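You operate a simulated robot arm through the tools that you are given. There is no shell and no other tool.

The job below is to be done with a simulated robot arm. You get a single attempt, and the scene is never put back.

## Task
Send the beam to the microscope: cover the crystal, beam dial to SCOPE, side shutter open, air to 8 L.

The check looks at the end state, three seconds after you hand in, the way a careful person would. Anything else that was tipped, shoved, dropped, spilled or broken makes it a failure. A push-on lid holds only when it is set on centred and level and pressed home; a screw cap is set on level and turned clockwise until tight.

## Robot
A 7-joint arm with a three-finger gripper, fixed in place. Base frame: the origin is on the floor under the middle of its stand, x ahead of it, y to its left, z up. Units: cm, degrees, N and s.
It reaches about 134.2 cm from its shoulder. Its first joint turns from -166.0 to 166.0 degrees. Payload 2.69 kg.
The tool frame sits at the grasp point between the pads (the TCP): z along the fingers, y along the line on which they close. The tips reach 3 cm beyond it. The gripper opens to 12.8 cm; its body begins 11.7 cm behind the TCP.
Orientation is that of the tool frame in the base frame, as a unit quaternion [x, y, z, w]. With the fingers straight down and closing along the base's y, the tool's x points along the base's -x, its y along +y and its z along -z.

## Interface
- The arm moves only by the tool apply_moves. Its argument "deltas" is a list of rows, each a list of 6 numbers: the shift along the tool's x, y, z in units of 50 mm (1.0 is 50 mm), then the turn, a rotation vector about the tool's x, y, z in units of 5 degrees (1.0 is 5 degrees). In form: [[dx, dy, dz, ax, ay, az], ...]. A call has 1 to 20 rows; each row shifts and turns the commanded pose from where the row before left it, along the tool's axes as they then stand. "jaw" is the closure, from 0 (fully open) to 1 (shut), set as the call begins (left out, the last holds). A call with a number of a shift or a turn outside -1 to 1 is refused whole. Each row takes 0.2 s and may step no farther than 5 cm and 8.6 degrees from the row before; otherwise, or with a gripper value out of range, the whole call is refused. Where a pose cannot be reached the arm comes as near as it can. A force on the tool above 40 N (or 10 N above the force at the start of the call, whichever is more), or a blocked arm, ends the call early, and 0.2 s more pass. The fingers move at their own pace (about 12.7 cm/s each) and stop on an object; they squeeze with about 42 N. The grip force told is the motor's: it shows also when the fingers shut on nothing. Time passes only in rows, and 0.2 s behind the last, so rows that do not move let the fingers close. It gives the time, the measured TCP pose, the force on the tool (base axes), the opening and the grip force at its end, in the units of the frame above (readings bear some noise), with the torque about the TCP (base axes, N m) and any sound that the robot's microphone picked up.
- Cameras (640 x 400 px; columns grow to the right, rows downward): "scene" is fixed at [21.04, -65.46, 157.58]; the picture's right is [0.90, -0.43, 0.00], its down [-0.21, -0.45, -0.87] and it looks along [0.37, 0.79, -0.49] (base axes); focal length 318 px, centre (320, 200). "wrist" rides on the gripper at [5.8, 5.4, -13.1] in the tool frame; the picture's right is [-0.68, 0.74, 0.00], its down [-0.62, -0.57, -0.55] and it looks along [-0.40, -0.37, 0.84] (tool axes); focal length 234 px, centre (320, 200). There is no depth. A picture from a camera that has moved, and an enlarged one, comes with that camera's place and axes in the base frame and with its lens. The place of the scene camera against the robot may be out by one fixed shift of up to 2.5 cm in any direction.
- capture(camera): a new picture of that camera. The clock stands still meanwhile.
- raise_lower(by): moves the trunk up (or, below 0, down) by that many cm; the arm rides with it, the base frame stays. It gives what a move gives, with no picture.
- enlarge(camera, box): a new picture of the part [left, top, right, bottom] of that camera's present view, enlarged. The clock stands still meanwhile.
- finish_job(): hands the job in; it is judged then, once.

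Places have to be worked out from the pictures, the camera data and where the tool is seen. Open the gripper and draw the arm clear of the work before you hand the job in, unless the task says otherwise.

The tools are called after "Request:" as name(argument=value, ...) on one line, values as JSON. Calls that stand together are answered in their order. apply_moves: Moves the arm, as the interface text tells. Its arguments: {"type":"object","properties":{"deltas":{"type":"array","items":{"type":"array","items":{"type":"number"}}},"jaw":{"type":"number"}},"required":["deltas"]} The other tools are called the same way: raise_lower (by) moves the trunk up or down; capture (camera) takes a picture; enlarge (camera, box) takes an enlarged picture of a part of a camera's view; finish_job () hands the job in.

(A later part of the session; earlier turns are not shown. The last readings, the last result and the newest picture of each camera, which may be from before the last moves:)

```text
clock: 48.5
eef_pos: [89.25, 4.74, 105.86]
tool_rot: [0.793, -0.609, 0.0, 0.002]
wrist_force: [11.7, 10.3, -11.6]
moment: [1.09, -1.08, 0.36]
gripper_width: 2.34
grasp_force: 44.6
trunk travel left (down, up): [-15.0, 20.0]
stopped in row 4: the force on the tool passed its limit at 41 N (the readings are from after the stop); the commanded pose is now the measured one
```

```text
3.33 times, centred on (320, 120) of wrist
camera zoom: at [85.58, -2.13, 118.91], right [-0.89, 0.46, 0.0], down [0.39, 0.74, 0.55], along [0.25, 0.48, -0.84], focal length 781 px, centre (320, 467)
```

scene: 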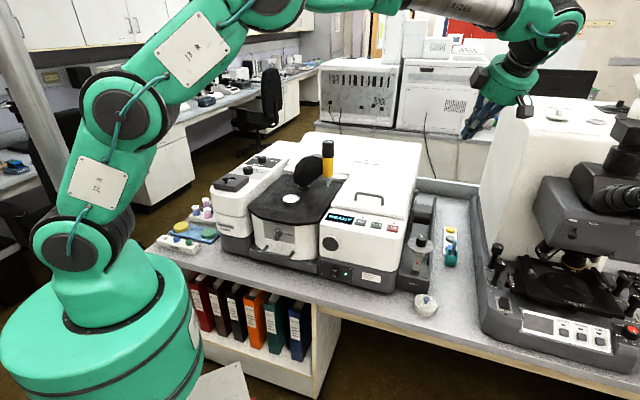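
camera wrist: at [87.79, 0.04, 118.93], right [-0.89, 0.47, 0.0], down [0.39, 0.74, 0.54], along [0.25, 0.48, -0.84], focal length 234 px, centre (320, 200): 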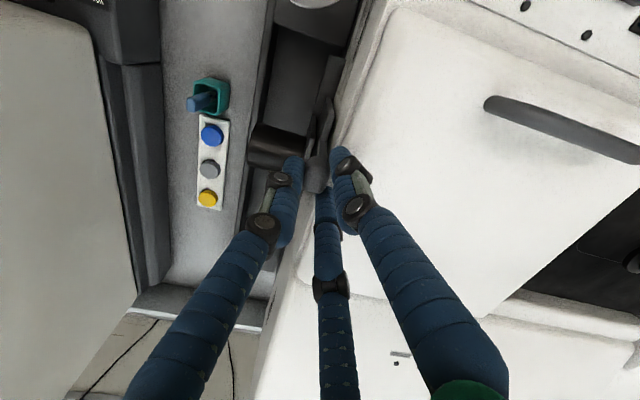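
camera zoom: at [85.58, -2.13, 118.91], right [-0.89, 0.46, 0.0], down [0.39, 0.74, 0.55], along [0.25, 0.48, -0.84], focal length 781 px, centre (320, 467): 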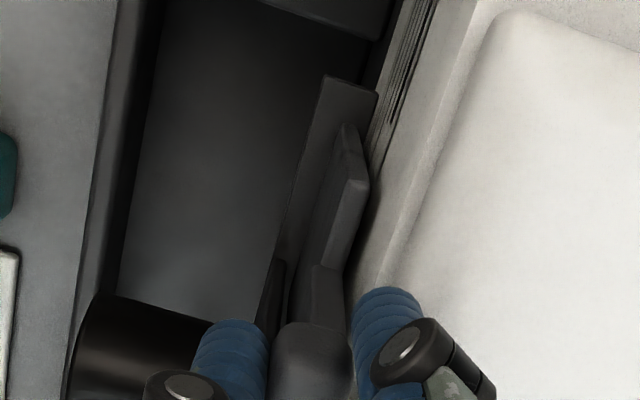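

It hit a firm stop after about 6.3 cm of travel, and the blade is now fully clear of the 5.5 cm tube: open. I release the head and lift straight up.

Request:
apply_moves(deltas=[[0, 0, 0, 0, 0, 0], [0, 0, 0, 0, 0, 0], [0, 0, -0.3, 0, 0, 0], [0, 0, -0.8, 0, 0, 0], [0, 0, -0.9, 0, 0, 0], [0, 0, -0.9, 0, 0, 0]], jaw=0.65)

Request:
capture(camera="wrist")

Request:
enlarge(camera="scene", box=[380, 150, 460, 250])

```text
clock: 50.0
eef_pos: [89.19, 4.52, 120.51]
tool_rot: [0.793, -0.61, 0.001, 0.002]
wrist_force: [0.0, 0.8, 0.1]
moment: [0.02, -0.03, 0.02]
gripper_width: 4.48
grasp_force: 0.0
trunk travel left (down, up): [-15.0, 20.0]
```

```text
taken
camera wrist: at [85.56, -2.31, 133.63], right [-0.89, 0.46, 0.0], down [0.39, 0.74, 0.54], along [0.25, 0.48, -0.84], focal length 234 px, centre (320, 200)
```

wrist: 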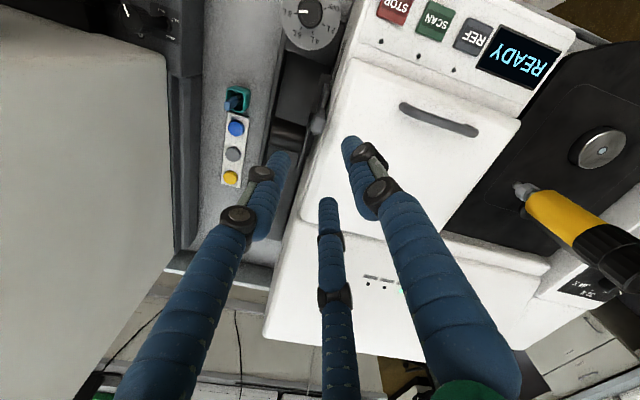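

```text
4.00 times, centred on (420, 200) of scene
camera zoom: at [21.04, -65.46, 157.58], right [0.9, -0.43, 0.0], down [-0.21, -0.45, -0.87], along [0.37, 0.79, -0.49], focal length 1271 px, centre (-80, 200)
```

zoom: 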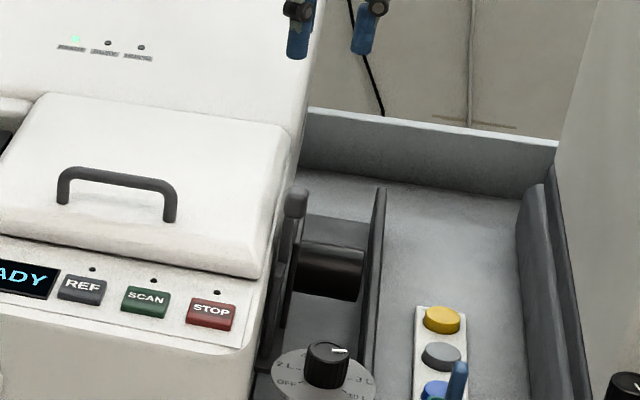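

Request:
enlarge(camera="wrist", box=[255, 50, 375, 170])

Request:
enlarge(camera="scene", box=[400, 180, 440, 240])

```text
3.33 times, centred on (315, 110) of wrist
camera zoom: at [85.56, -2.31, 133.63], right [-0.89, 0.46, 0.0], down [0.39, 0.74, 0.54], along [0.25, 0.48, -0.84], focal length 781 px, centre (337, 500)
```

zoom: 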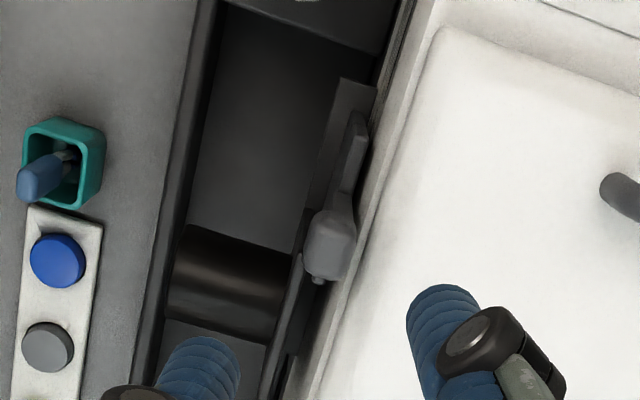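

```text
6.67 times, centred on (420, 210) of scene
camera zoom: at [21.04, -65.46, 157.58], right [0.9, -0.43, 0.0], down [-0.21, -0.45, -0.87], along [0.37, 0.79, -0.49], focal length 2119 px, centre (-347, 133)
```

zoom: 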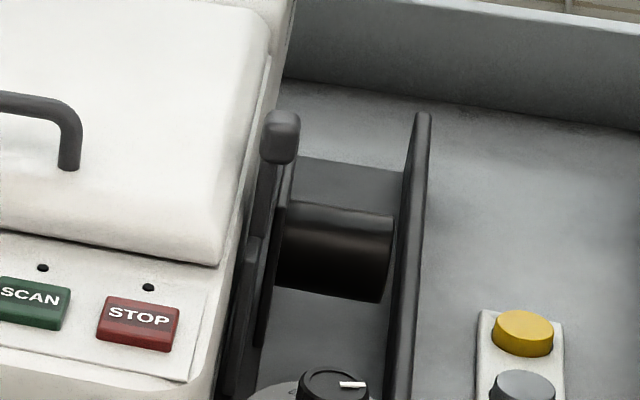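

The shutter is open: the handle stands in front of the tube and the flange is empty behind. Next is the beam dial. The press knob tops out near z≈121 at (67,26), so I climb to z≈134 before crossing to above the dial.

Request:
apply_moves(deltas=[[0, 0, -0.9, 0, 0, 0], [0, 0, -0.9, 0, 0, 0], [0, 0, -0.9, 0, 0, 0], [-0.851, 0.477, 0, 0, 0, 0], [-0.851, 0.477, 0, 0, 0, 0], [-0.851, 0.477, 0, 0, 0, 0], [-0.851, 0.477, 0, 0, 0, 0], [-0.851, 0.477, 0, 0, 0, 0], [-0.851, 0.477, 0, 0, 0, 0], [-0.851, 0.477, 0, 0, 0, 0], [-0.851, 0.477, 0, 0, 0, 0], [-0.851, 0.477, 0, 0, 0, 0], [-0.851, 0.477, 0, 0, 0, 0], [-0.851, 0.477, 0, 0, 0, 0], [-0.851, 0.477, 0, 0, 0, 0], [-0.851, 0.477, 0, 0, 0, 0]], jaw=0.5)

Request:
capture(camera="wrist")

Request:
capture(camera="scene")

```text
clock: 53.4
eef_pos: [45.05, 49.91, 133.94]
tool_rot: [0.793, -0.61, 0.001, 0.003]
wrist_force: [0.1, 0.8, 0.6]
moment: [0.03, 0.05, 0.01]
gripper_width: 6.4
grasp_force: 0.1
trunk travel left (down, up): [-15.0, 20.0]
```

```text
taken
camera wrist: at [41.36, 43.05, 147.01], right [-0.89, 0.46, 0.0], down [0.39, 0.74, 0.54], along [0.25, 0.48, -0.84], focal length 234 px, centre (320, 200)
```

wrist: 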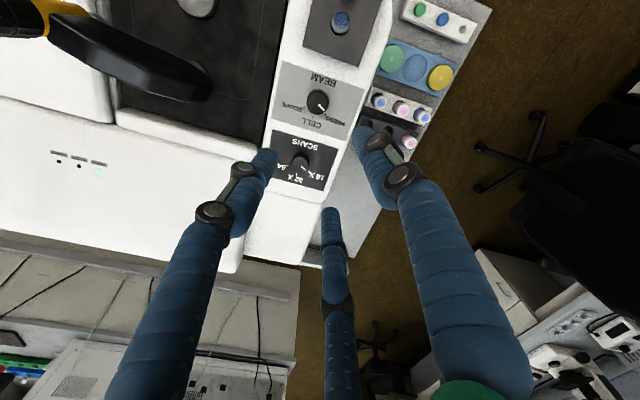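

```text
taken
```

scene: 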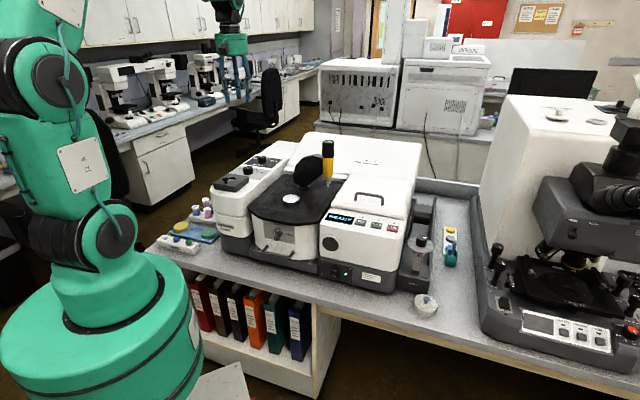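

I'm above the dial. I zoom in to locate the knob precisely from here.

Request:
enlarge(camera="wrist", box=[260, 50, 380, 150])

Request:
enlarge(camera="wrist", box=[280, 65, 360, 135])

```text
4.00 times, centred on (320, 100) of wrist
camera zoom: at [41.36, 43.05, 147.01], right [-0.89, 0.46, 0.0], down [0.39, 0.74, 0.54], along [0.25, 0.48, -0.84], focal length 937 px, centre (320, 600)
```

zoom: 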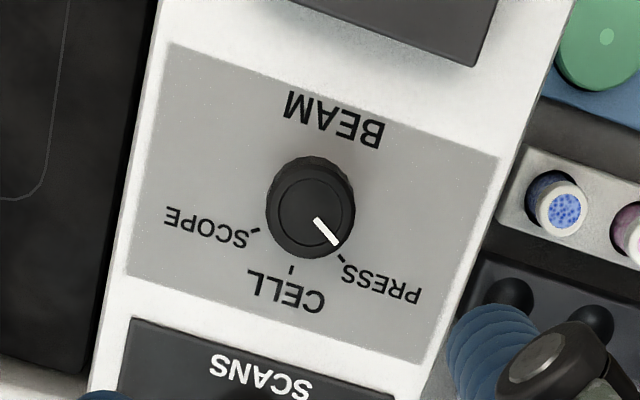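

```text
5.71 times, centred on (320, 100) of wrist
camera zoom: at [41.36, 43.05, 147.01], right [-0.89, 0.46, 0.0], down [0.39, 0.74, 0.54], along [0.25, 0.48, -0.84], focal length 1338 px, centre (320, 771)
```

zoom: 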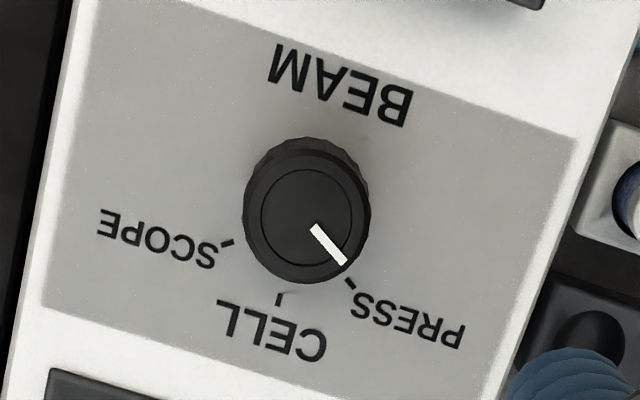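

The knob top is near (45.15,49.7,105) and the panel near z≈103. I descend to z≈116 to refine.

Request:
apply_moves(deltas=[[0.04, -0.01, 0.9, 0, 0, 0], [0, 0, 0.9, 0, 0, 0], [0, 0, 0.9, 0, 0, 0], [0, 0, 0.9, 0, 0, 0]], jaw=0.55)

Request:
capture(camera="wrist")

Request:
enlarge(camera="wrist", box=[260, 80, 380, 200])

Request:
enlarge(camera="scene", box=[210, 110, 310, 210])

```text
clock: 54.4
eef_pos: [45.25, 49.8, 115.84]
tool_rot: [0.793, -0.609, 0.0, 0.001]
wrist_force: [-0.8, -0.8, 1.1]
moment: [0.02, -0.01, 0.01]
gripper_width: 5.78
grasp_force: 0.0
trunk travel left (down, up): [-15.0, 20.0]
```

```text
taken
camera wrist: at [41.53, 42.83, 128.98], right [-0.89, 0.46, 0.0], down [0.39, 0.74, 0.55], along [0.25, 0.48, -0.84], focal length 234 px, centre (320, 200)
```

wrist: 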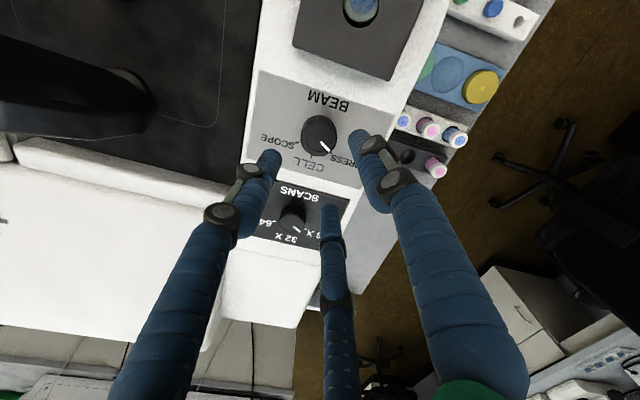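

```text
3.33 times, centred on (320, 140) of wrist
camera zoom: at [41.53, 42.83, 128.98], right [-0.89, 0.46, 0.0], down [0.39, 0.74, 0.55], along [0.25, 0.48, -0.84], focal length 781 px, centre (320, 400)
```

zoom: 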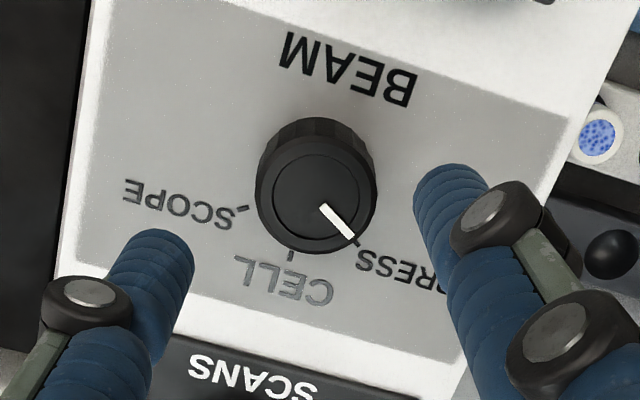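

```text
4.00 times, centred on (260, 160) of scene
camera zoom: at [21.04, -65.46, 157.58], right [0.9, -0.43, 0.0], down [-0.21, -0.45, -0.87], along [0.37, 0.79, -0.49], focal length 1271 px, centre (560, 360)
```

zoom: 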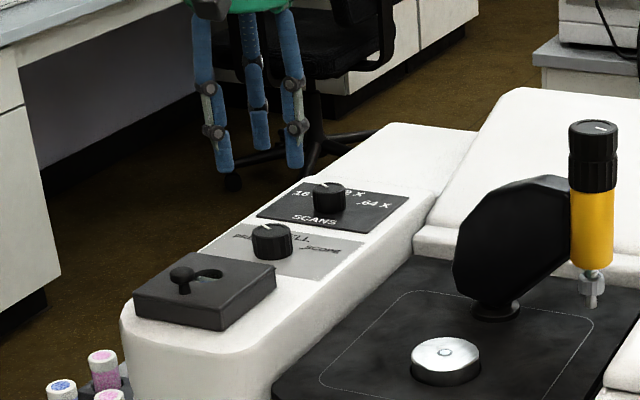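

Refined values: knob top z≈105.4, panel z≈103.2, axis (45.18,49.7). I narrow the jaw and descend to z≈108.3, then check alignment.

Request:
apply_moves(deltas=[[0.017, 0.015, 0.5, 0, 0, 0], [0, 0, 0.5, 0, 0, 0], [0, 0, 0.5, 0, 0, 0]], jaw=0.61)

Request:
enlarge(camera="wrist", box=[250, 90, 390, 220])

Request:
enlarge(camera="scene", box=[220, 120, 300, 200])

```text
clock: 55.1
eef_pos: [45.19, 49.62, 108.25]
tool_rot: [0.792, -0.61, 0.0, 0.002]
wrist_force: [0.7, 0.0, 0.7]
moment: [-0.05, -0.01, 0.0]
gripper_width: 4.97
grasp_force: 0.1
trunk travel left (down, up): [-15.0, 20.0]
```

```text
3.08 times, centred on (320, 155) of wrist
camera zoom: at [41.49, 42.77, 121.43], right [-0.89, 0.46, 0.0], down [0.39, 0.74, 0.54], along [0.25, 0.48, -0.84], focal length 720 px, centre (320, 338)
```

zoom: 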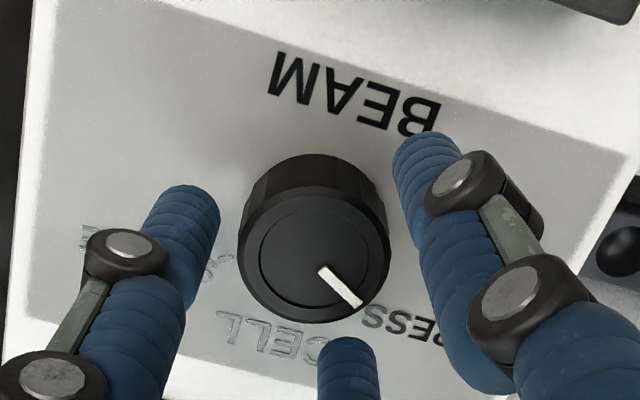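

```text
5.00 times, centred on (260, 160) of scene
camera zoom: at [21.04, -65.46, 157.58], right [0.9, -0.43, 0.0], down [-0.21, -0.45, -0.87], along [0.37, 0.79, -0.49], focal length 1589 px, centre (620, 400)
```

zoom: 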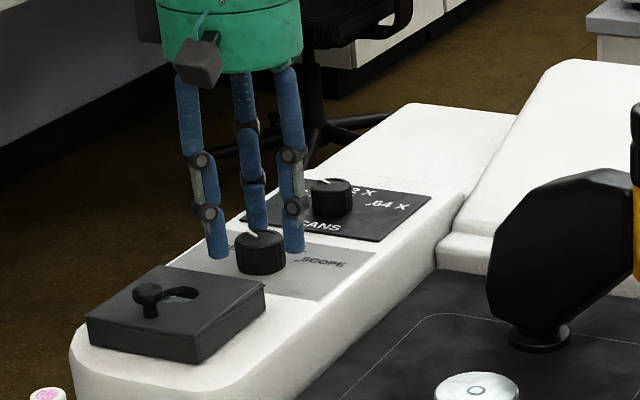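

Alignment is within 2 mm. I nudge to centre, lower the last 1.3 cm and close on the knob.

Request:
apply_moves(deltas=[[0.026, -0.02, 0.13, 0, 0, 0], [0, 0, 0.13, 0, 0, 0], [0, 0, 0, 0, 0, 0]], jaw=0.61)

Request:
apply_moves(deltas=[[0, 0, 0, 0, 0, 0], [0, 0, 0, 0, 0, 0], [0, 0, 0, 0, 0, 0]], jaw=1)

Request:
enlarge(camera="wrist", box=[270, 120, 370, 220])

```text
clock: 56.0
eef_pos: [45.18, 49.62, 107.07]
tool_rot: [0.793, -0.609, 0.0, 0.003]
wrist_force: [0.3, 0.0, -0.9]
moment: [-0.06, 0.05, 0.01]
gripper_width: 4.96
grasp_force: 0.1
trunk travel left (down, up): [-15.0, 20.0]
```

```text
clock: 56.8
eef_pos: [45.28, 49.44, 107.04]
tool_rot: [0.793, -0.61, 0.0, 0.002]
wrist_force: [10.4, -7.2, -1.3]
moment: [-0.31, -0.42, 0.0]
gripper_width: 3.69
grasp_force: 45.2
trunk travel left (down, up): [-15.0, 20.0]
```

```text
4.00 times, centred on (320, 170) of wrist
camera zoom: at [41.61, 42.67, 120.18], right [-0.89, 0.46, 0.0], down [0.39, 0.74, 0.54], along [0.25, 0.48, -0.84], focal length 937 px, centre (320, 320)
```

zoom: 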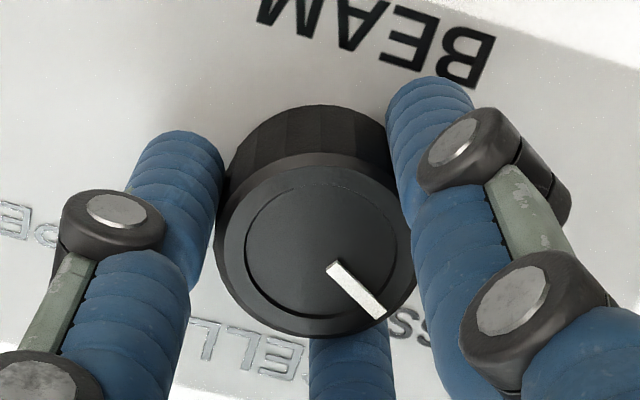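

It's gripped at 3.7 cm with the pointer still at 104° (PRESS). I relieve the small side force and turn clockwise 60° first.

Request:
apply_moves(deltas=[[0.019, -0.016, 0, 0, 0, 0], [0, 0, 0, 0, 0, 1], [0, 0, 0, 0, 0, 1], [0, 0, 0, 0, 0, 1], [0, 0, 0, 0, 0, 1], [0, 0, 0, 0, 0, 1], [0, 0, 0, 0, 0, 1], [0, 0, 0, 0, 0, 1], [0, 0, 0, 0, 0, 1], [0, 0, 0, 0, 0, 1], [0, 0, 0, 0, 0, 1], [0, 0, 0, 0, 0, 1], [0, 0, 0, 0, 0, 1], [0, 0, 0, 0, 0, 0]])

Request:
enlarge(camera="wrist", box=[270, 120, 370, 220])

```text
clock: 59.8
eef_pos: [45.34, 49.48, 107.08]
tool_rot: [-0.382, 0.924, -0.002, -0.002]
wrist_force: [0.1, -8.9, 3.9]
moment: [-0.33, -0.04, 0.01]
gripper_width: 3.67
grasp_force: 45.3
trunk travel left (down, up): [-15.0, 20.0]
```

```text
4.00 times, centred on (320, 170) of wrist
camera zoom: at [37.35, 49.37, 120.16], right [-0.04, 1.0, 0.0], down [0.84, 0.04, 0.55], along [0.55, 0.02, -0.84], focal length 937 px, centre (320, 320)
```

zoom: 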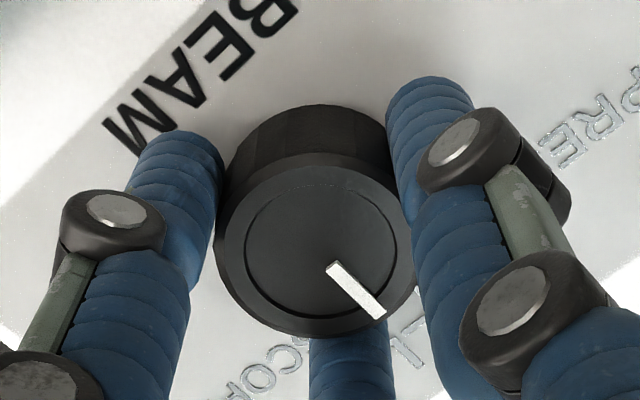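

The knob follows exactly (now at CELL). I turn another 59.5° to SCOPE.

Request:
apply_moves(deltas=[[0, 0, 0, 0, 0, 1], [0, 0, 0, 0, 0, 1], [0, 0, 0, 0, 0, 1], [0, 0, 0, 0, 0, 1], [0, 0, 0, 0, 0, 1], [0, 0, 0, 0, 0, 1], [0, 0, 0, 0, 0, 1], [0, 0, 0, 0, 0, 1], [0, 0, 0, 0, 0, 1], [0, 0, 0, 0, 0, 1], [0, 0, 0, 0, 0, 1], [0, 0, 0, 0, 0, 0.9], [0, 0, 0, 0, 0, 0]])

Request:
enlarge(camera="wrist", box=[270, 120, 370, 220])

Request:
enlarge(camera="scene", box=[230, 130, 300, 200])

```text
clock: 62.5
eef_pos: [45.18, 49.55, 107.05]
tool_rot: [0.127, 0.992, -0.002, -0.001]
wrist_force: [-6.0, -5.5, -5.4]
moment: [-0.17, 0.16, 0.22]
gripper_width: 3.66
grasp_force: 45.2
trunk travel left (down, up): [-15.0, 20.0]
```

```text
4.00 times, centred on (320, 170) of wrist
camera zoom: at [40.97, 56.38, 120.12], right [0.84, 0.54, 0.0], down [0.45, -0.7, 0.55], along [0.3, -0.46, -0.83], focal length 937 px, centre (320, 320)
```

zoom: 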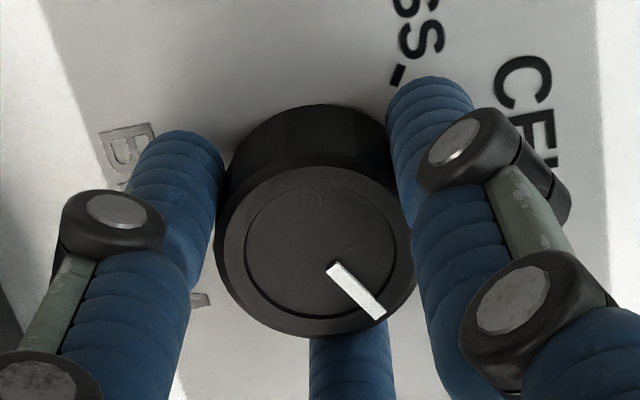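

```text
5.71 times, centred on (265, 165) of scene
camera zoom: at [21.04, -65.46, 157.58], right [0.9, -0.43, 0.0], down [-0.21, -0.45, -0.87], along [0.37, 0.79, -0.49], focal length 1816 px, centre (634, 400)
```

zoom: 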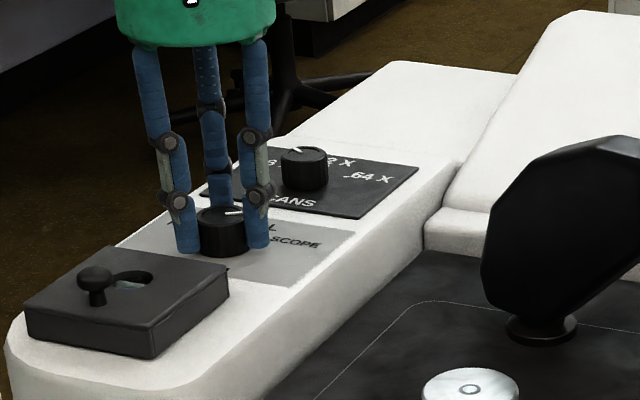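

By the geometry, the pointer is at about −15°, which is SCOPE. I release and lift to verify.

Request:
apply_moves(deltas=[[0, 0, 0, 0, 0, 0], [0, 0, 0, 0, 0, 0], [0, 0, 0, 0, 0, 0], [0, 0, -0.4, 0, 0, 0], [0, 0, -1, 0, 0, 0], [0, 0, -1, 0, 0, 0], [0, 0, -1, 0, 0, 0]], jaw=0.6)

Request:
capture(camera="wrist")

Request:
enlarge(camera="wrist", box=[260, 50, 380, 170])

```text
clock: 64.2
eef_pos: [45.2, 49.62, 124.27]
tool_rot: [0.128, 0.992, -0.003, -0.002]
wrist_force: [0.5, 0.1, 0.1]
moment: [-0.04, -0.04, -0.01]
gripper_width: 5.1
grasp_force: 0.1
trunk travel left (down, up): [-15.0, 20.0]
```

```text
taken
camera wrist: at [40.9, 56.39, 137.38], right [0.84, 0.54, 0.0], down [0.45, -0.7, 0.55], along [0.3, -0.46, -0.83], focal length 234 px, centre (320, 200)
```

wrist: 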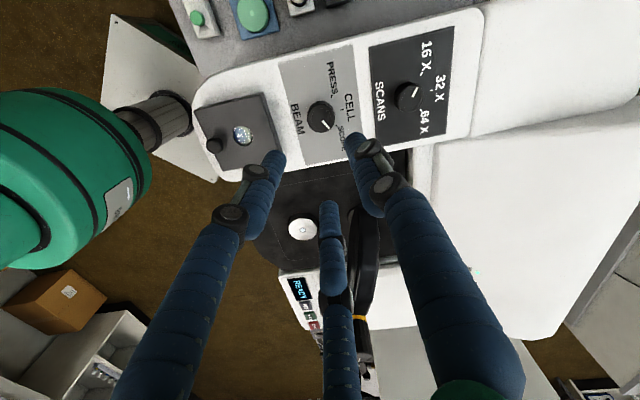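

```text
3.33 times, centred on (320, 110) of wrist
camera zoom: at [40.9, 56.39, 137.38], right [0.84, 0.54, 0.0], down [0.45, -0.7, 0.55], along [0.3, -0.46, -0.83], focal length 781 px, centre (320, 500)
```

zoom: 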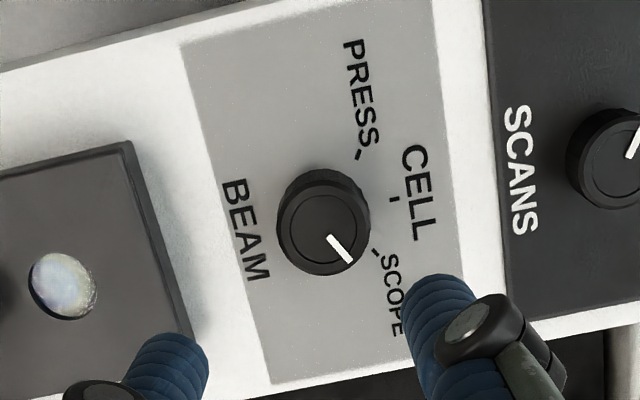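

The beam dial now points at SCOPE (pointer −16°, mark −17°). Next is the crystal cover. I climb again and cross to above the speckled lid on the front of the bench, keeping above the press.

Request:
apply_moves(deltas=[[0, 0, -1, 0, 0, 0], [0, 0, -1, 0, 0, 0], [-0.654, -0.6634, 0, 0, 0, 0], [-0.654, -0.6634, 0, 0, 0, 0], [-0.654, -0.6634, 0, 0, 0, 0], [-0.654, -0.6634, 0, 0, 0, 0], [-0.654, -0.6634, 0, 0, 0, 0], [-0.654, -0.6634, 0, 0, 0, 0], [-0.654, -0.6634, 0, 0, 0, 0], [-0.654, -0.6634, 0, 0, 0, 0], [-0.654, -0.6634, 0, 0, 0, 0], [-0.654, -0.6634, 0, 0, 0, 0], [-0.654, -0.6634, 0, 0, 0, 0], [-0.654, -0.6634, 0, 0, 0, 0], [-0.654, -0.6634, 0, 0, 0, 0], [-0.654, -0.6634, 0, 0, 0, 0], [-0.654, -0.6634, 0, 0, 0, 0], [-0.654, -0.6634, 0, 0, 0, 0]], jaw=0.55)

Request:
apply_moves(deltas=[[0, 0, 0.8, 0, 0, -1], [0, 0, 0.8, 0, 0, -1], [0, 0, 0.8, 0, 0, -0.54], [0, 0, 0.8, 0, 0, 0], [0, 0, 0.8, 0, 0, 0], [0, 0, 0.8, 0, 0, 0]])

Request:
capture(camera="wrist")

Request:
capture(camera="scene")

```text
clock: 68.0
eef_pos: [82.67, -14.84, 134.18]
tool_rot: [0.127, 0.992, -0.002, -0.001]
wrist_force: [0.9, -0.1, 0.4]
moment: [0.0, -0.07, 0.03]
gripper_width: 5.75
grasp_force: 0.1
trunk travel left (down, up): [-15.0, 20.0]
```

```text
clock: 69.3
eef_pos: [82.69, -15.01, 110.21]
tool_rot: [0.016, 1.0, -0.002, 0.0]
wrist_force: [-0.1, 1.1, 0.0]
moment: [-0.03, 0.0, 0.03]
gripper_width: 5.76
grasp_force: 0.0
trunk travel left (down, up): [-15.0, 20.0]
```

```text
taken
camera wrist: at [77.13, -9.3, 123.2], right [0.7, 0.71, 0.0], down [0.6, -0.58, 0.55], along [0.39, -0.39, -0.83], focal length 234 px, centre (320, 200)
```

wrist: 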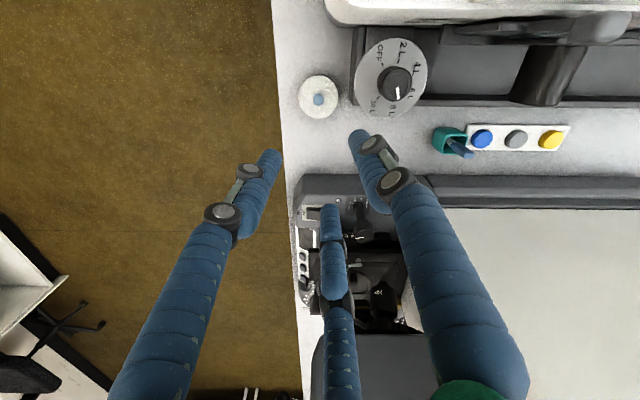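

```text
taken
```

scene: 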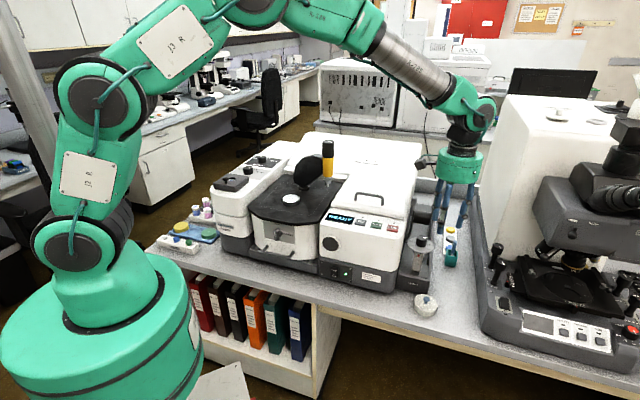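

The lid is below, beside the air dial. I zoom in on it and on the dial from here, and from the scene camera.

Request:
enlarge(camera="wrist", box=[270, 50, 370, 150])

Request:
enlarge(camera="scene", box=[395, 270, 455, 330])

Request:
enlarge(camera="wrist", box=[330, 20, 450, 130])

```text
4.00 times, centred on (320, 100) of wrist
camera zoom: at [77.13, -9.3, 123.2], right [0.7, 0.71, 0.0], down [0.6, -0.58, 0.55], along [0.39, -0.39, -0.83], focal length 937 px, centre (320, 600)
```

zoom: 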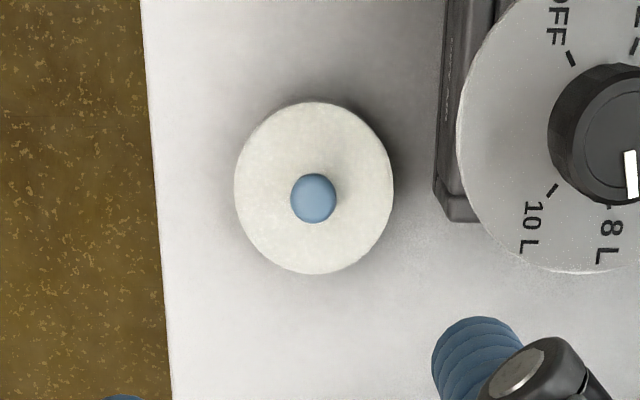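

```text
6.67 times, centred on (425, 300) of scene
camera zoom: at [21.04, -65.46, 157.58], right [0.9, -0.43, 0.0], down [-0.21, -0.45, -0.87], along [0.37, 0.79, -0.49], focal length 2119 px, centre (-380, -467)
```

zoom: 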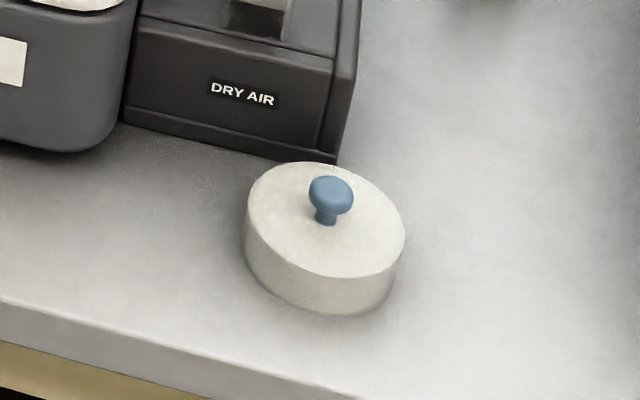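

```text
3.64 times, centred on (390, 75) of wrist
camera zoom: at [77.13, -9.3, 123.2], right [0.7, 0.71, 0.0], down [0.6, -0.58, 0.55], along [0.39, -0.39, -0.83], focal length 852 px, centre (66, 654)
```

zoom: 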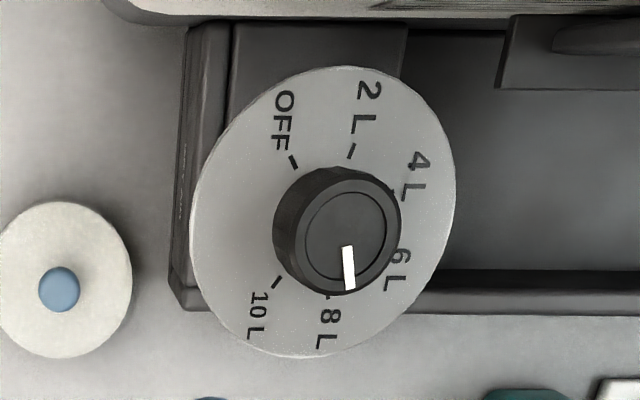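

The lid is a 7.2 cm cap about 1.9 cm high with a mushroom knob, whose head centre is near (82.3,−14.8,79.2). It sits only about 9 cm from the air dial's axis, so I'll lean the gripper 10° away from the dial while descending. I tilt first, then go to z≈88.

Request:
apply_moves(deltas=[[0.093, -0.027, 0, -0.9735, -0.2284, 0], [0, 0, 0, -0.9735, -0.2284, 0], [0.035, -0.15, 0.87, 0, 0, 0], [0.035, -0.15, 0.87, 0, 0, 0], [0.035, -0.15, 0.87, 0, 0, 0], [0.035, -0.15, 0.87, 0, 0, 0], [0.035, -0.15, 0.87, 0, 0, 0]], jaw=0.655)

Request:
capture(camera="wrist")

Request:
enlarge(camera="scene", box=[380, 190, 480, 330])

```text
clock: 71.0
eef_pos: [82.28, -15.45, 88.29]
tool_rot: [0.017, 0.996, 0.082, 0.02]
wrist_force: [0.8, -0.2, 1.0]
moment: [0.0, 0.03, -0.02]
gripper_width: 4.42
grasp_force: 0.0
trunk travel left (down, up): [-15.0, 20.0]
```

```text
taken
camera wrist: at [76.0, -12.02, 101.74], right [0.7, 0.7, 0.15], down [0.57, -0.67, 0.47], along [0.43, -0.24, -0.87], focal length 234 px, centre (320, 200)
```

wrist: 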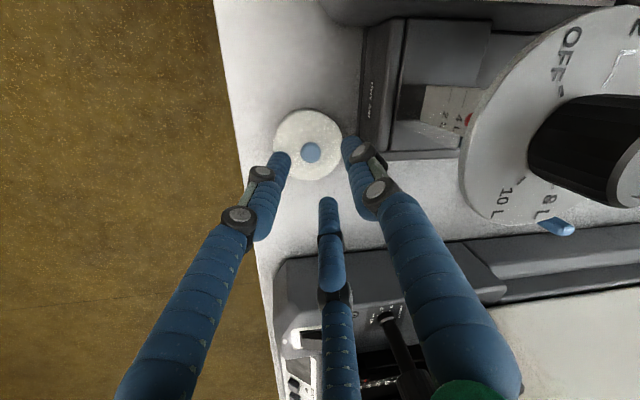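

```text
2.86 times, centred on (430, 260) of scene
camera zoom: at [21.04, -65.46, 157.58], right [0.9, -0.43, 0.0], down [-0.21, -0.45, -0.87], along [0.37, 0.79, -0.49], focal length 908 px, centre (6, 29)
```

zoom: 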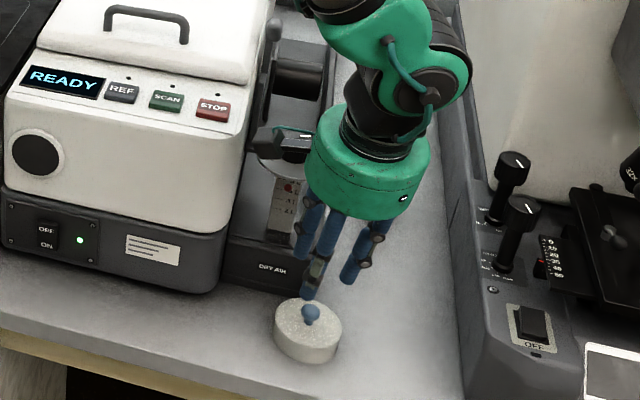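

Clearances look fine: the camera block is about 6 cm from the dial disc. The wrist view also shows the air meter from another angle, so I zoom in on that and on the lid knob alignment.

Request:
enlarge(camera="wrist", box=[380, 60, 500, 160])

Request:
enlarge(camera="wrist", box=[250, 90, 370, 210])

```text
4.00 times, centred on (440, 110) of wrist
camera zoom: at [76.0, -12.02, 101.74], right [0.7, 0.7, 0.15], down [0.57, -0.67, 0.47], along [0.43, -0.24, -0.87], focal length 937 px, centre (-160, 560)
```

zoom: 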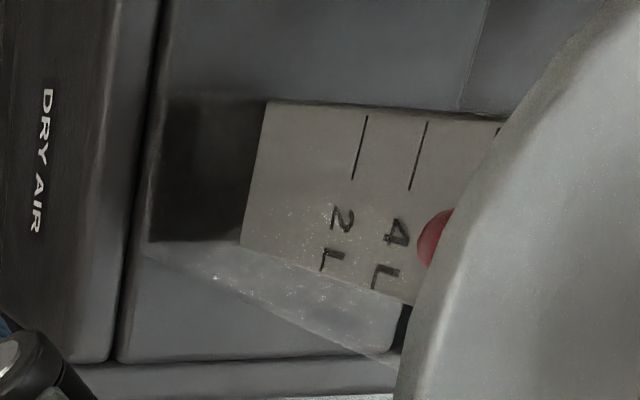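

```text
3.33 times, centred on (310, 150) of wrist
camera zoom: at [76.0, -12.02, 101.74], right [0.7, 0.7, 0.15], down [0.57, -0.67, 0.47], along [0.43, -0.24, -0.87], focal length 781 px, centre (353, 367)
```

zoom: 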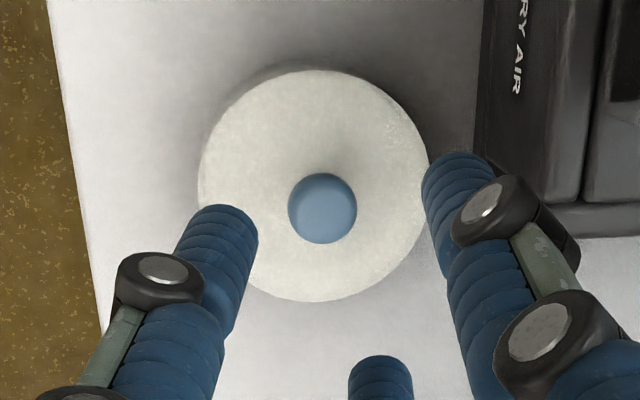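

The ball reads even lower from this steeper angle, which confirms it is parallax and the true reading is higher, consistent with 8 L. The knob is only about 2 mm off my planned line. I correct that and descend 5.5 cm.

Request:
apply_moves(deltas=[[-0.042, 0.004, 0, 0, 0, 0], [0.0146, -0.062, 0.361, 0, 0, 0], [0.0146, -0.062, 0.361, 0, 0, 0], [0.0146, -0.062, 0.361, 0, 0, 0]], jaw=0.655)

Request:
enlarge(camera="wrist", box=[250, 90, 390, 220])

Request:
enlarge(camera="scene", box=[390, 220, 470, 330])

```text
clock: 72.0
eef_pos: [82.31, -15.46, 82.66]
tool_rot: [0.017, 0.996, 0.083, 0.021]
wrist_force: [0.2, -0.3, -0.5]
moment: [0.01, -0.02, 0.01]
gripper_width: 4.4
grasp_force: 0.0
trunk travel left (down, up): [-15.0, 20.0]
```

```text
3.08 times, centred on (320, 155) of wrist
camera zoom: at [75.98, -11.95, 96.24], right [0.7, 0.7, 0.15], down [0.57, -0.67, 0.47], along [0.43, -0.24, -0.87], focal length 720 px, centre (320, 338)
```

zoom: 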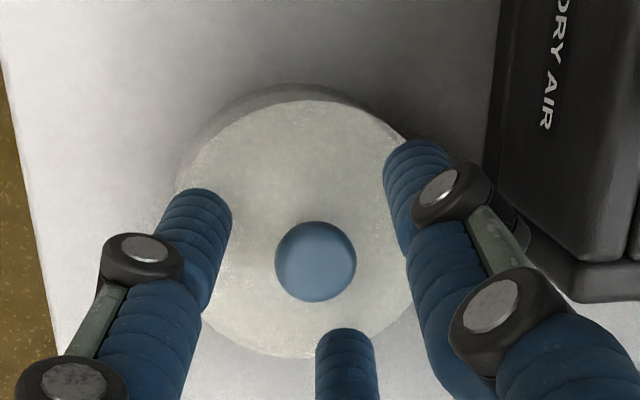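

```text
3.64 times, centred on (430, 275) of scene
camera zoom: at [21.04, -65.46, 157.58], right [0.9, -0.43, 0.0], down [-0.21, -0.45, -0.87], along [0.37, 0.79, -0.49], focal length 1156 px, centre (-80, -73)
```

zoom: 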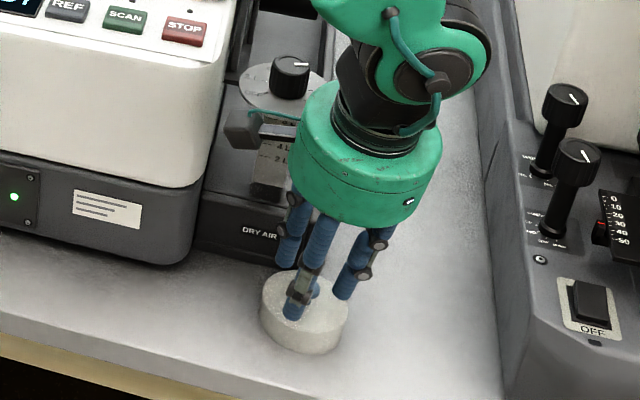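

The knob is offset about 0.35 cm in tool x and 0.15 cm in y. I correct that, lower the last 1.3 cm, and check contact force before closing.

Request:
apply_moves(deltas=[[-0.07, -0.03, 0, 0, 0, 0], [0.0054, -0.023, 0.134, 0, 0, 0], [0.0054, -0.023, 0.134, 0, 0, 0], [0, 0, 0, 0, 0, 0]], jaw=0.655)

Request:
enlarge(camera="wrist", box=[250, 90, 390, 220])

Request:
enlarge(camera="scene", box=[395, 270, 455, 330])

```text
clock: 72.9
eef_pos: [82.74, -15.62, 82.02]
tool_rot: [0.017, 0.996, 0.083, 0.024]
wrist_force: [0.5, -3.8, 11.2]
moment: [-0.31, 0.29, 0.16]
gripper_width: 4.44
grasp_force: 0.1
trunk travel left (down, up): [-15.0, 20.0]
stopped in row 4: the force on the tool passed its limit at 41 N (the readings are from after the stop); the commanded pose is now the measured one
```

```text
3.08 times, centred on (320, 155) of wrist
camera zoom: at [76.49, -12.03, 95.46], right [0.7, 0.7, 0.15], down [0.57, -0.67, 0.48], along [0.44, -0.24, -0.87], focal length 720 px, centre (320, 338)
```

zoom: 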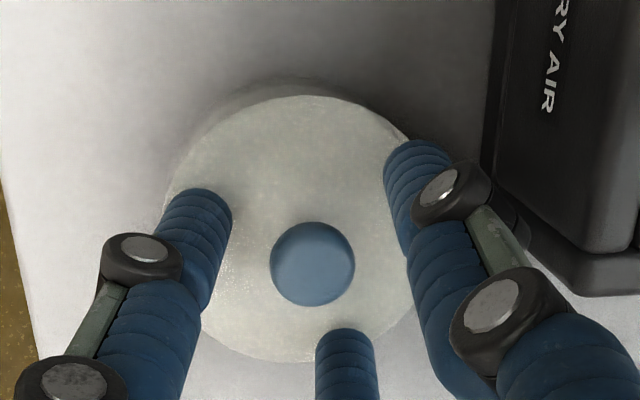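

```text
6.67 times, centred on (425, 300) of scene
camera zoom: at [21.04, -65.46, 157.58], right [0.9, -0.43, 0.0], down [-0.21, -0.45, -0.87], along [0.37, 0.79, -0.49], focal length 2119 px, centre (-380, -467)
```

zoom: 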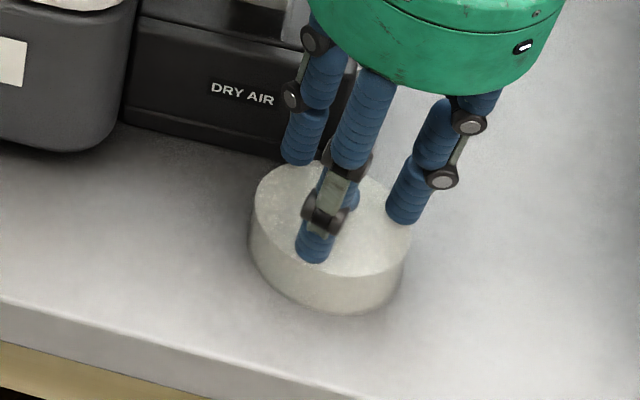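

The tips touched the lid's top (41 N stop), so the lid top is at z≈78.7 and the knob head at about 80.2, a little higher than estimated. The lid hasn't tipped. I back up 0.4 cm, recentre by 0.3 cm, and close on the head.

Request:
apply_moves(deltas=[[-0.003, 0.0135, -0.079, 0, 0, 0], [0.055, 0.02, 0, 0, 0, 0], [0, 0, 0, 0, 0, 0]], jaw=0.655)

Request:
enlarge(camera="wrist", box=[250, 90, 390, 220])

```text
clock: 73.7
eef_pos: [82.27, -15.37, 82.05]
tool_rot: [0.016, 0.996, 0.082, 0.023]
wrist_force: [0.4, 0.3, 0.9]
moment: [-0.01, 0.03, 0.03]
gripper_width: 4.41
grasp_force: 0.1
trunk travel left (down, up): [-15.0, 20.0]
```

```text
3.08 times, centred on (320, 155) of wrist
camera zoom: at [76.09, -11.86, 95.63], right [0.7, 0.7, 0.15], down [0.57, -0.67, 0.47], along [0.43, -0.24, -0.87], focal length 720 px, centre (320, 338)
```

zoom: 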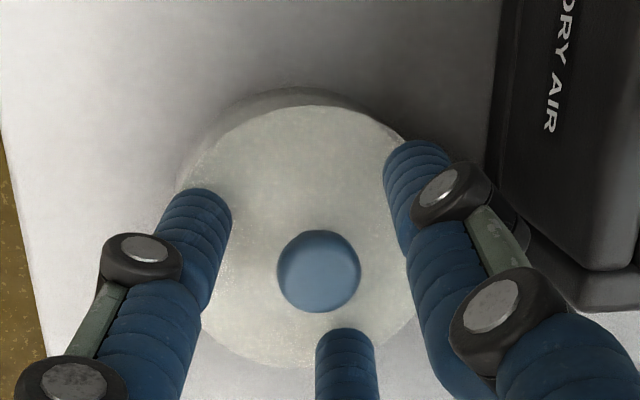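

The knob is now centred (about (0.05,0.04) cm in tool xy). I close the fingers.

Request:
apply_moves(deltas=[[0, 0, 0, 0, 0, 0], [0, 0, 0, 0, 0, 0], [0, 0, 0, 0, 0, 0]], jaw=1)

Request:
enlarge(camera="wrist", box=[250, 90, 390, 220])

Request:
enlarge(camera="scene", box=[395, 270, 455, 330])

```text
clock: 74.5
eef_pos: [82.48, -15.41, 82.14]
tool_rot: [0.017, 0.996, 0.083, 0.022]
wrist_force: [0.4, 0.3, -0.3]
moment: [0.01, 0.0, -0.04]
gripper_width: 1.75
grasp_force: 42.0
trunk travel left (down, up): [-15.0, 20.0]
```

```text
3.08 times, centred on (320, 155) of wrist
camera zoom: at [76.11, -11.87, 95.64], right [0.7, 0.7, 0.15], down [0.57, -0.67, 0.47], along [0.43, -0.24, -0.87], focal length 720 px, centre (320, 338)
```

zoom: 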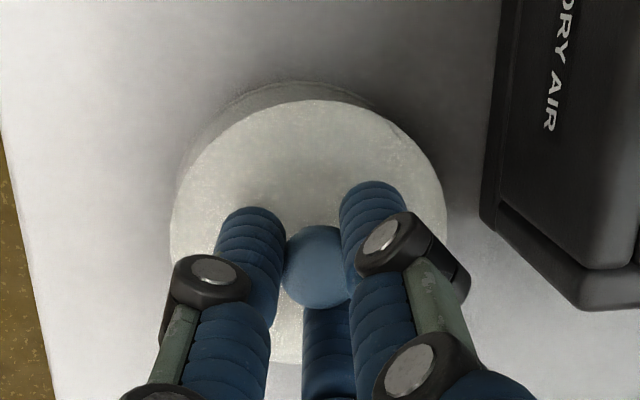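

```text
6.67 times, centred on (425, 300) of scene
camera zoom: at [21.04, -65.46, 157.58], right [0.9, -0.43, 0.0], down [-0.21, -0.45, -0.87], along [0.37, 0.79, -0.49], focal length 2119 px, centre (-380, -467)
```

zoom: 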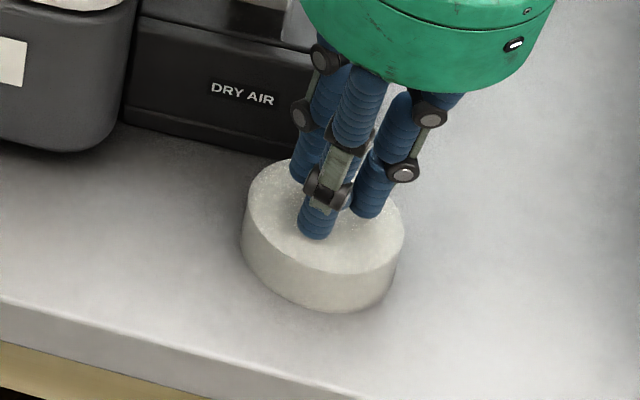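

It's gripped at 1.75 cm on the head. I lift 3 cm slowly and check that the lid comes up level.

Request:
apply_moves(deltas=[[-0.008, 0.034, -0.197, 0, 0, 0], [-0.008, 0.034, -0.197, 0, 0, 0], [-0.008, 0.034, -0.197, 0, 0, 0], [0, 0, 0, 0, 0, 0]])

Request:
enlarge(camera="wrist", box=[230, 70, 390, 220])

Request:
enlarge(camera="scene", box=[395, 260, 455, 330])

```text
clock: 75.5
eef_pos: [82.36, -15.31, 85.23]
tool_rot: [0.016, 0.996, 0.082, 0.023]
wrist_force: [-0.2, 0.1, -0.1]
moment: [-0.03, -0.03, 0.02]
gripper_width: 1.72
grasp_force: 42.4
trunk travel left (down, up): [-15.0, 20.0]
```

```text
2.67 times, centred on (310, 145) of wrist
camera zoom: at [76.16, -11.81, 98.69], right [0.7, 0.7, 0.15], down [0.57, -0.67, 0.47], along [0.43, -0.24, -0.87], focal length 624 px, centre (347, 347)
```

zoom: 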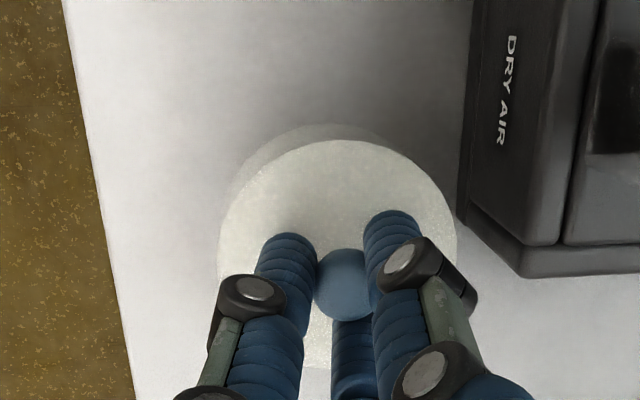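

```text
5.71 times, centred on (425, 295) of scene
camera zoom: at [21.04, -65.46, 157.58], right [0.9, -0.43, 0.0], down [-0.21, -0.45, -0.87], along [0.37, 0.79, -0.49], focal length 1816 px, centre (-280, -343)
```

zoom: 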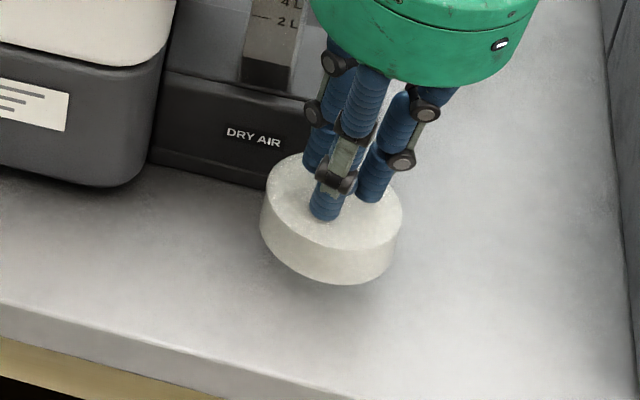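

The lid is lifted with its shadow beneath it. I raise it straight up to z≈118, then rotate the whole tool about the vertical so the gripper will lean away from the press arm at the crystal.

Request:
apply_moves(deltas=[[-0.039, 0.167, -0.97, 0, 0, 0], [-0.039, 0.167, -0.97, 0, 0, 0], [-0.039, 0.167, -0.97, 0, 0, 0], [-0.039, 0.167, -0.97, 0, 0, 0], [-0.039, 0.167, -0.97, 0, 0, 0], [-0.039, 0.167, -0.97, 0, 0, 0], [-0.039, 0.167, -0.97, 0, 0, 0]])

Request:
apply_moves(deltas=[[0, 0, 0, 0.039, -0.166, 0.968], [0, 0, 0, 0.039, -0.166, 0.968], [0, 0, 0, 0.039, -0.166, 0.968], [0, 0, 0, 0.039, -0.166, 0.968], [0, 0, 0, 0.039, -0.166, 0.968], [0, 0, 0, 0.039, -0.166, 0.968], [0, 0, 0, 0.039, -0.166, 0.968], [0, 0, 0, 0.039, -0.166, 0.968], [0, 0, 0, 0.039, -0.166, 0.968], [0, 0, 0, 0.039, -0.166, 0.968], [0, 0, 0, 0.039, -0.166, 0.968], [0, 0, 0, 0.039, -0.166, 0.968]])

Request:
capture(camera="wrist")

Request:
capture(camera="scene")

```text
clock: 77.1
eef_pos: [82.29, -15.32, 119.89]
tool_rot: [0.016, 0.996, 0.082, 0.021]
wrist_force: [-0.9, 0.6, -0.5]
moment: [-0.01, 0.01, 0.0]
gripper_width: 1.74
grasp_force: 42.3
trunk travel left (down, up): [-15.0, 20.0]
```

```text
clock: 79.7
eef_pos: [82.45, -15.34, 119.52]
tool_rot: [0.504, 0.859, 0.061, 0.062]
wrist_force: [-0.1, -0.2, -0.7]
moment: [0.0, 0.0, 0.02]
gripper_width: 1.75
grasp_force: 42.4
trunk travel left (down, up): [-15.0, 20.0]
```

```text
taken
camera wrist: at [81.95, -7.93, 133.06], right [0.96, -0.24, 0.15], down [-0.28, -0.83, 0.47], along [0.02, -0.5, -0.87], focal length 234 px, centre (320, 200)
```

wrist: 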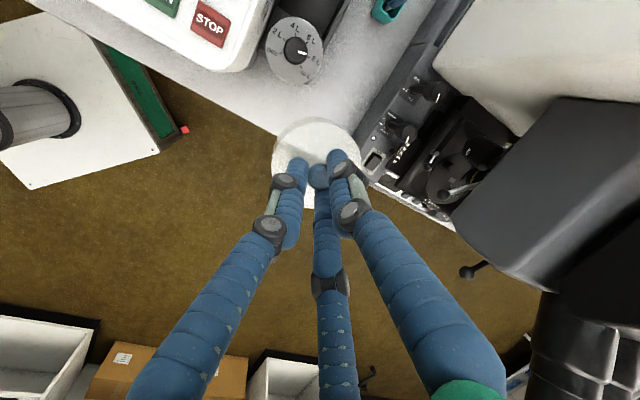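

```text
taken
```

scene: 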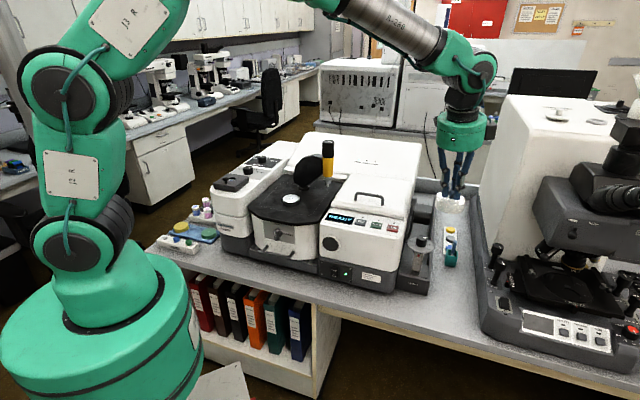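

The lid is held at z≈119, in front of the bench. I check how level it is from both cameras.

Request:
enlarge(camera="scene", box=[425, 140, 485, 220])

Request:
enlarge(camera="wrist", box=[250, 90, 390, 220])

```text
5.00 times, centred on (455, 180) of scene
camera zoom: at [21.04, -65.46, 157.58], right [0.9, -0.43, 0.0], down [-0.21, -0.45, -0.87], along [0.37, 0.79, -0.49], focal length 1589 px, centre (-355, 300)
```

zoom: 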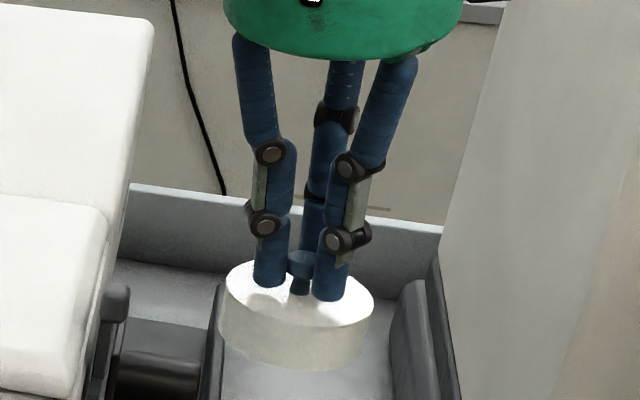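

```text
3.08 times, centred on (320, 155) of wrist
camera zoom: at [81.95, -7.93, 133.06], right [0.96, -0.24, 0.15], down [-0.28, -0.83, 0.47], along [0.02, -0.5, -0.87], focal length 720 px, centre (320, 338)
```

zoom: 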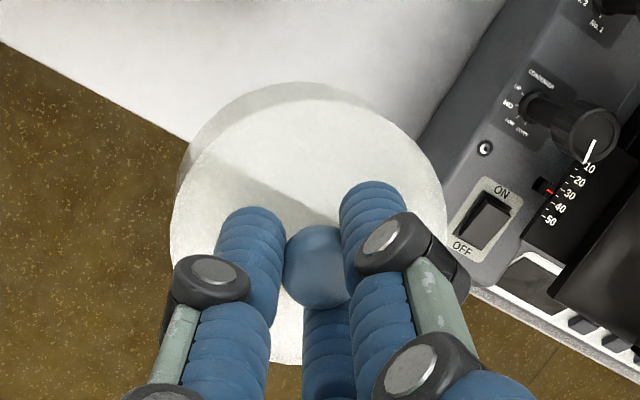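

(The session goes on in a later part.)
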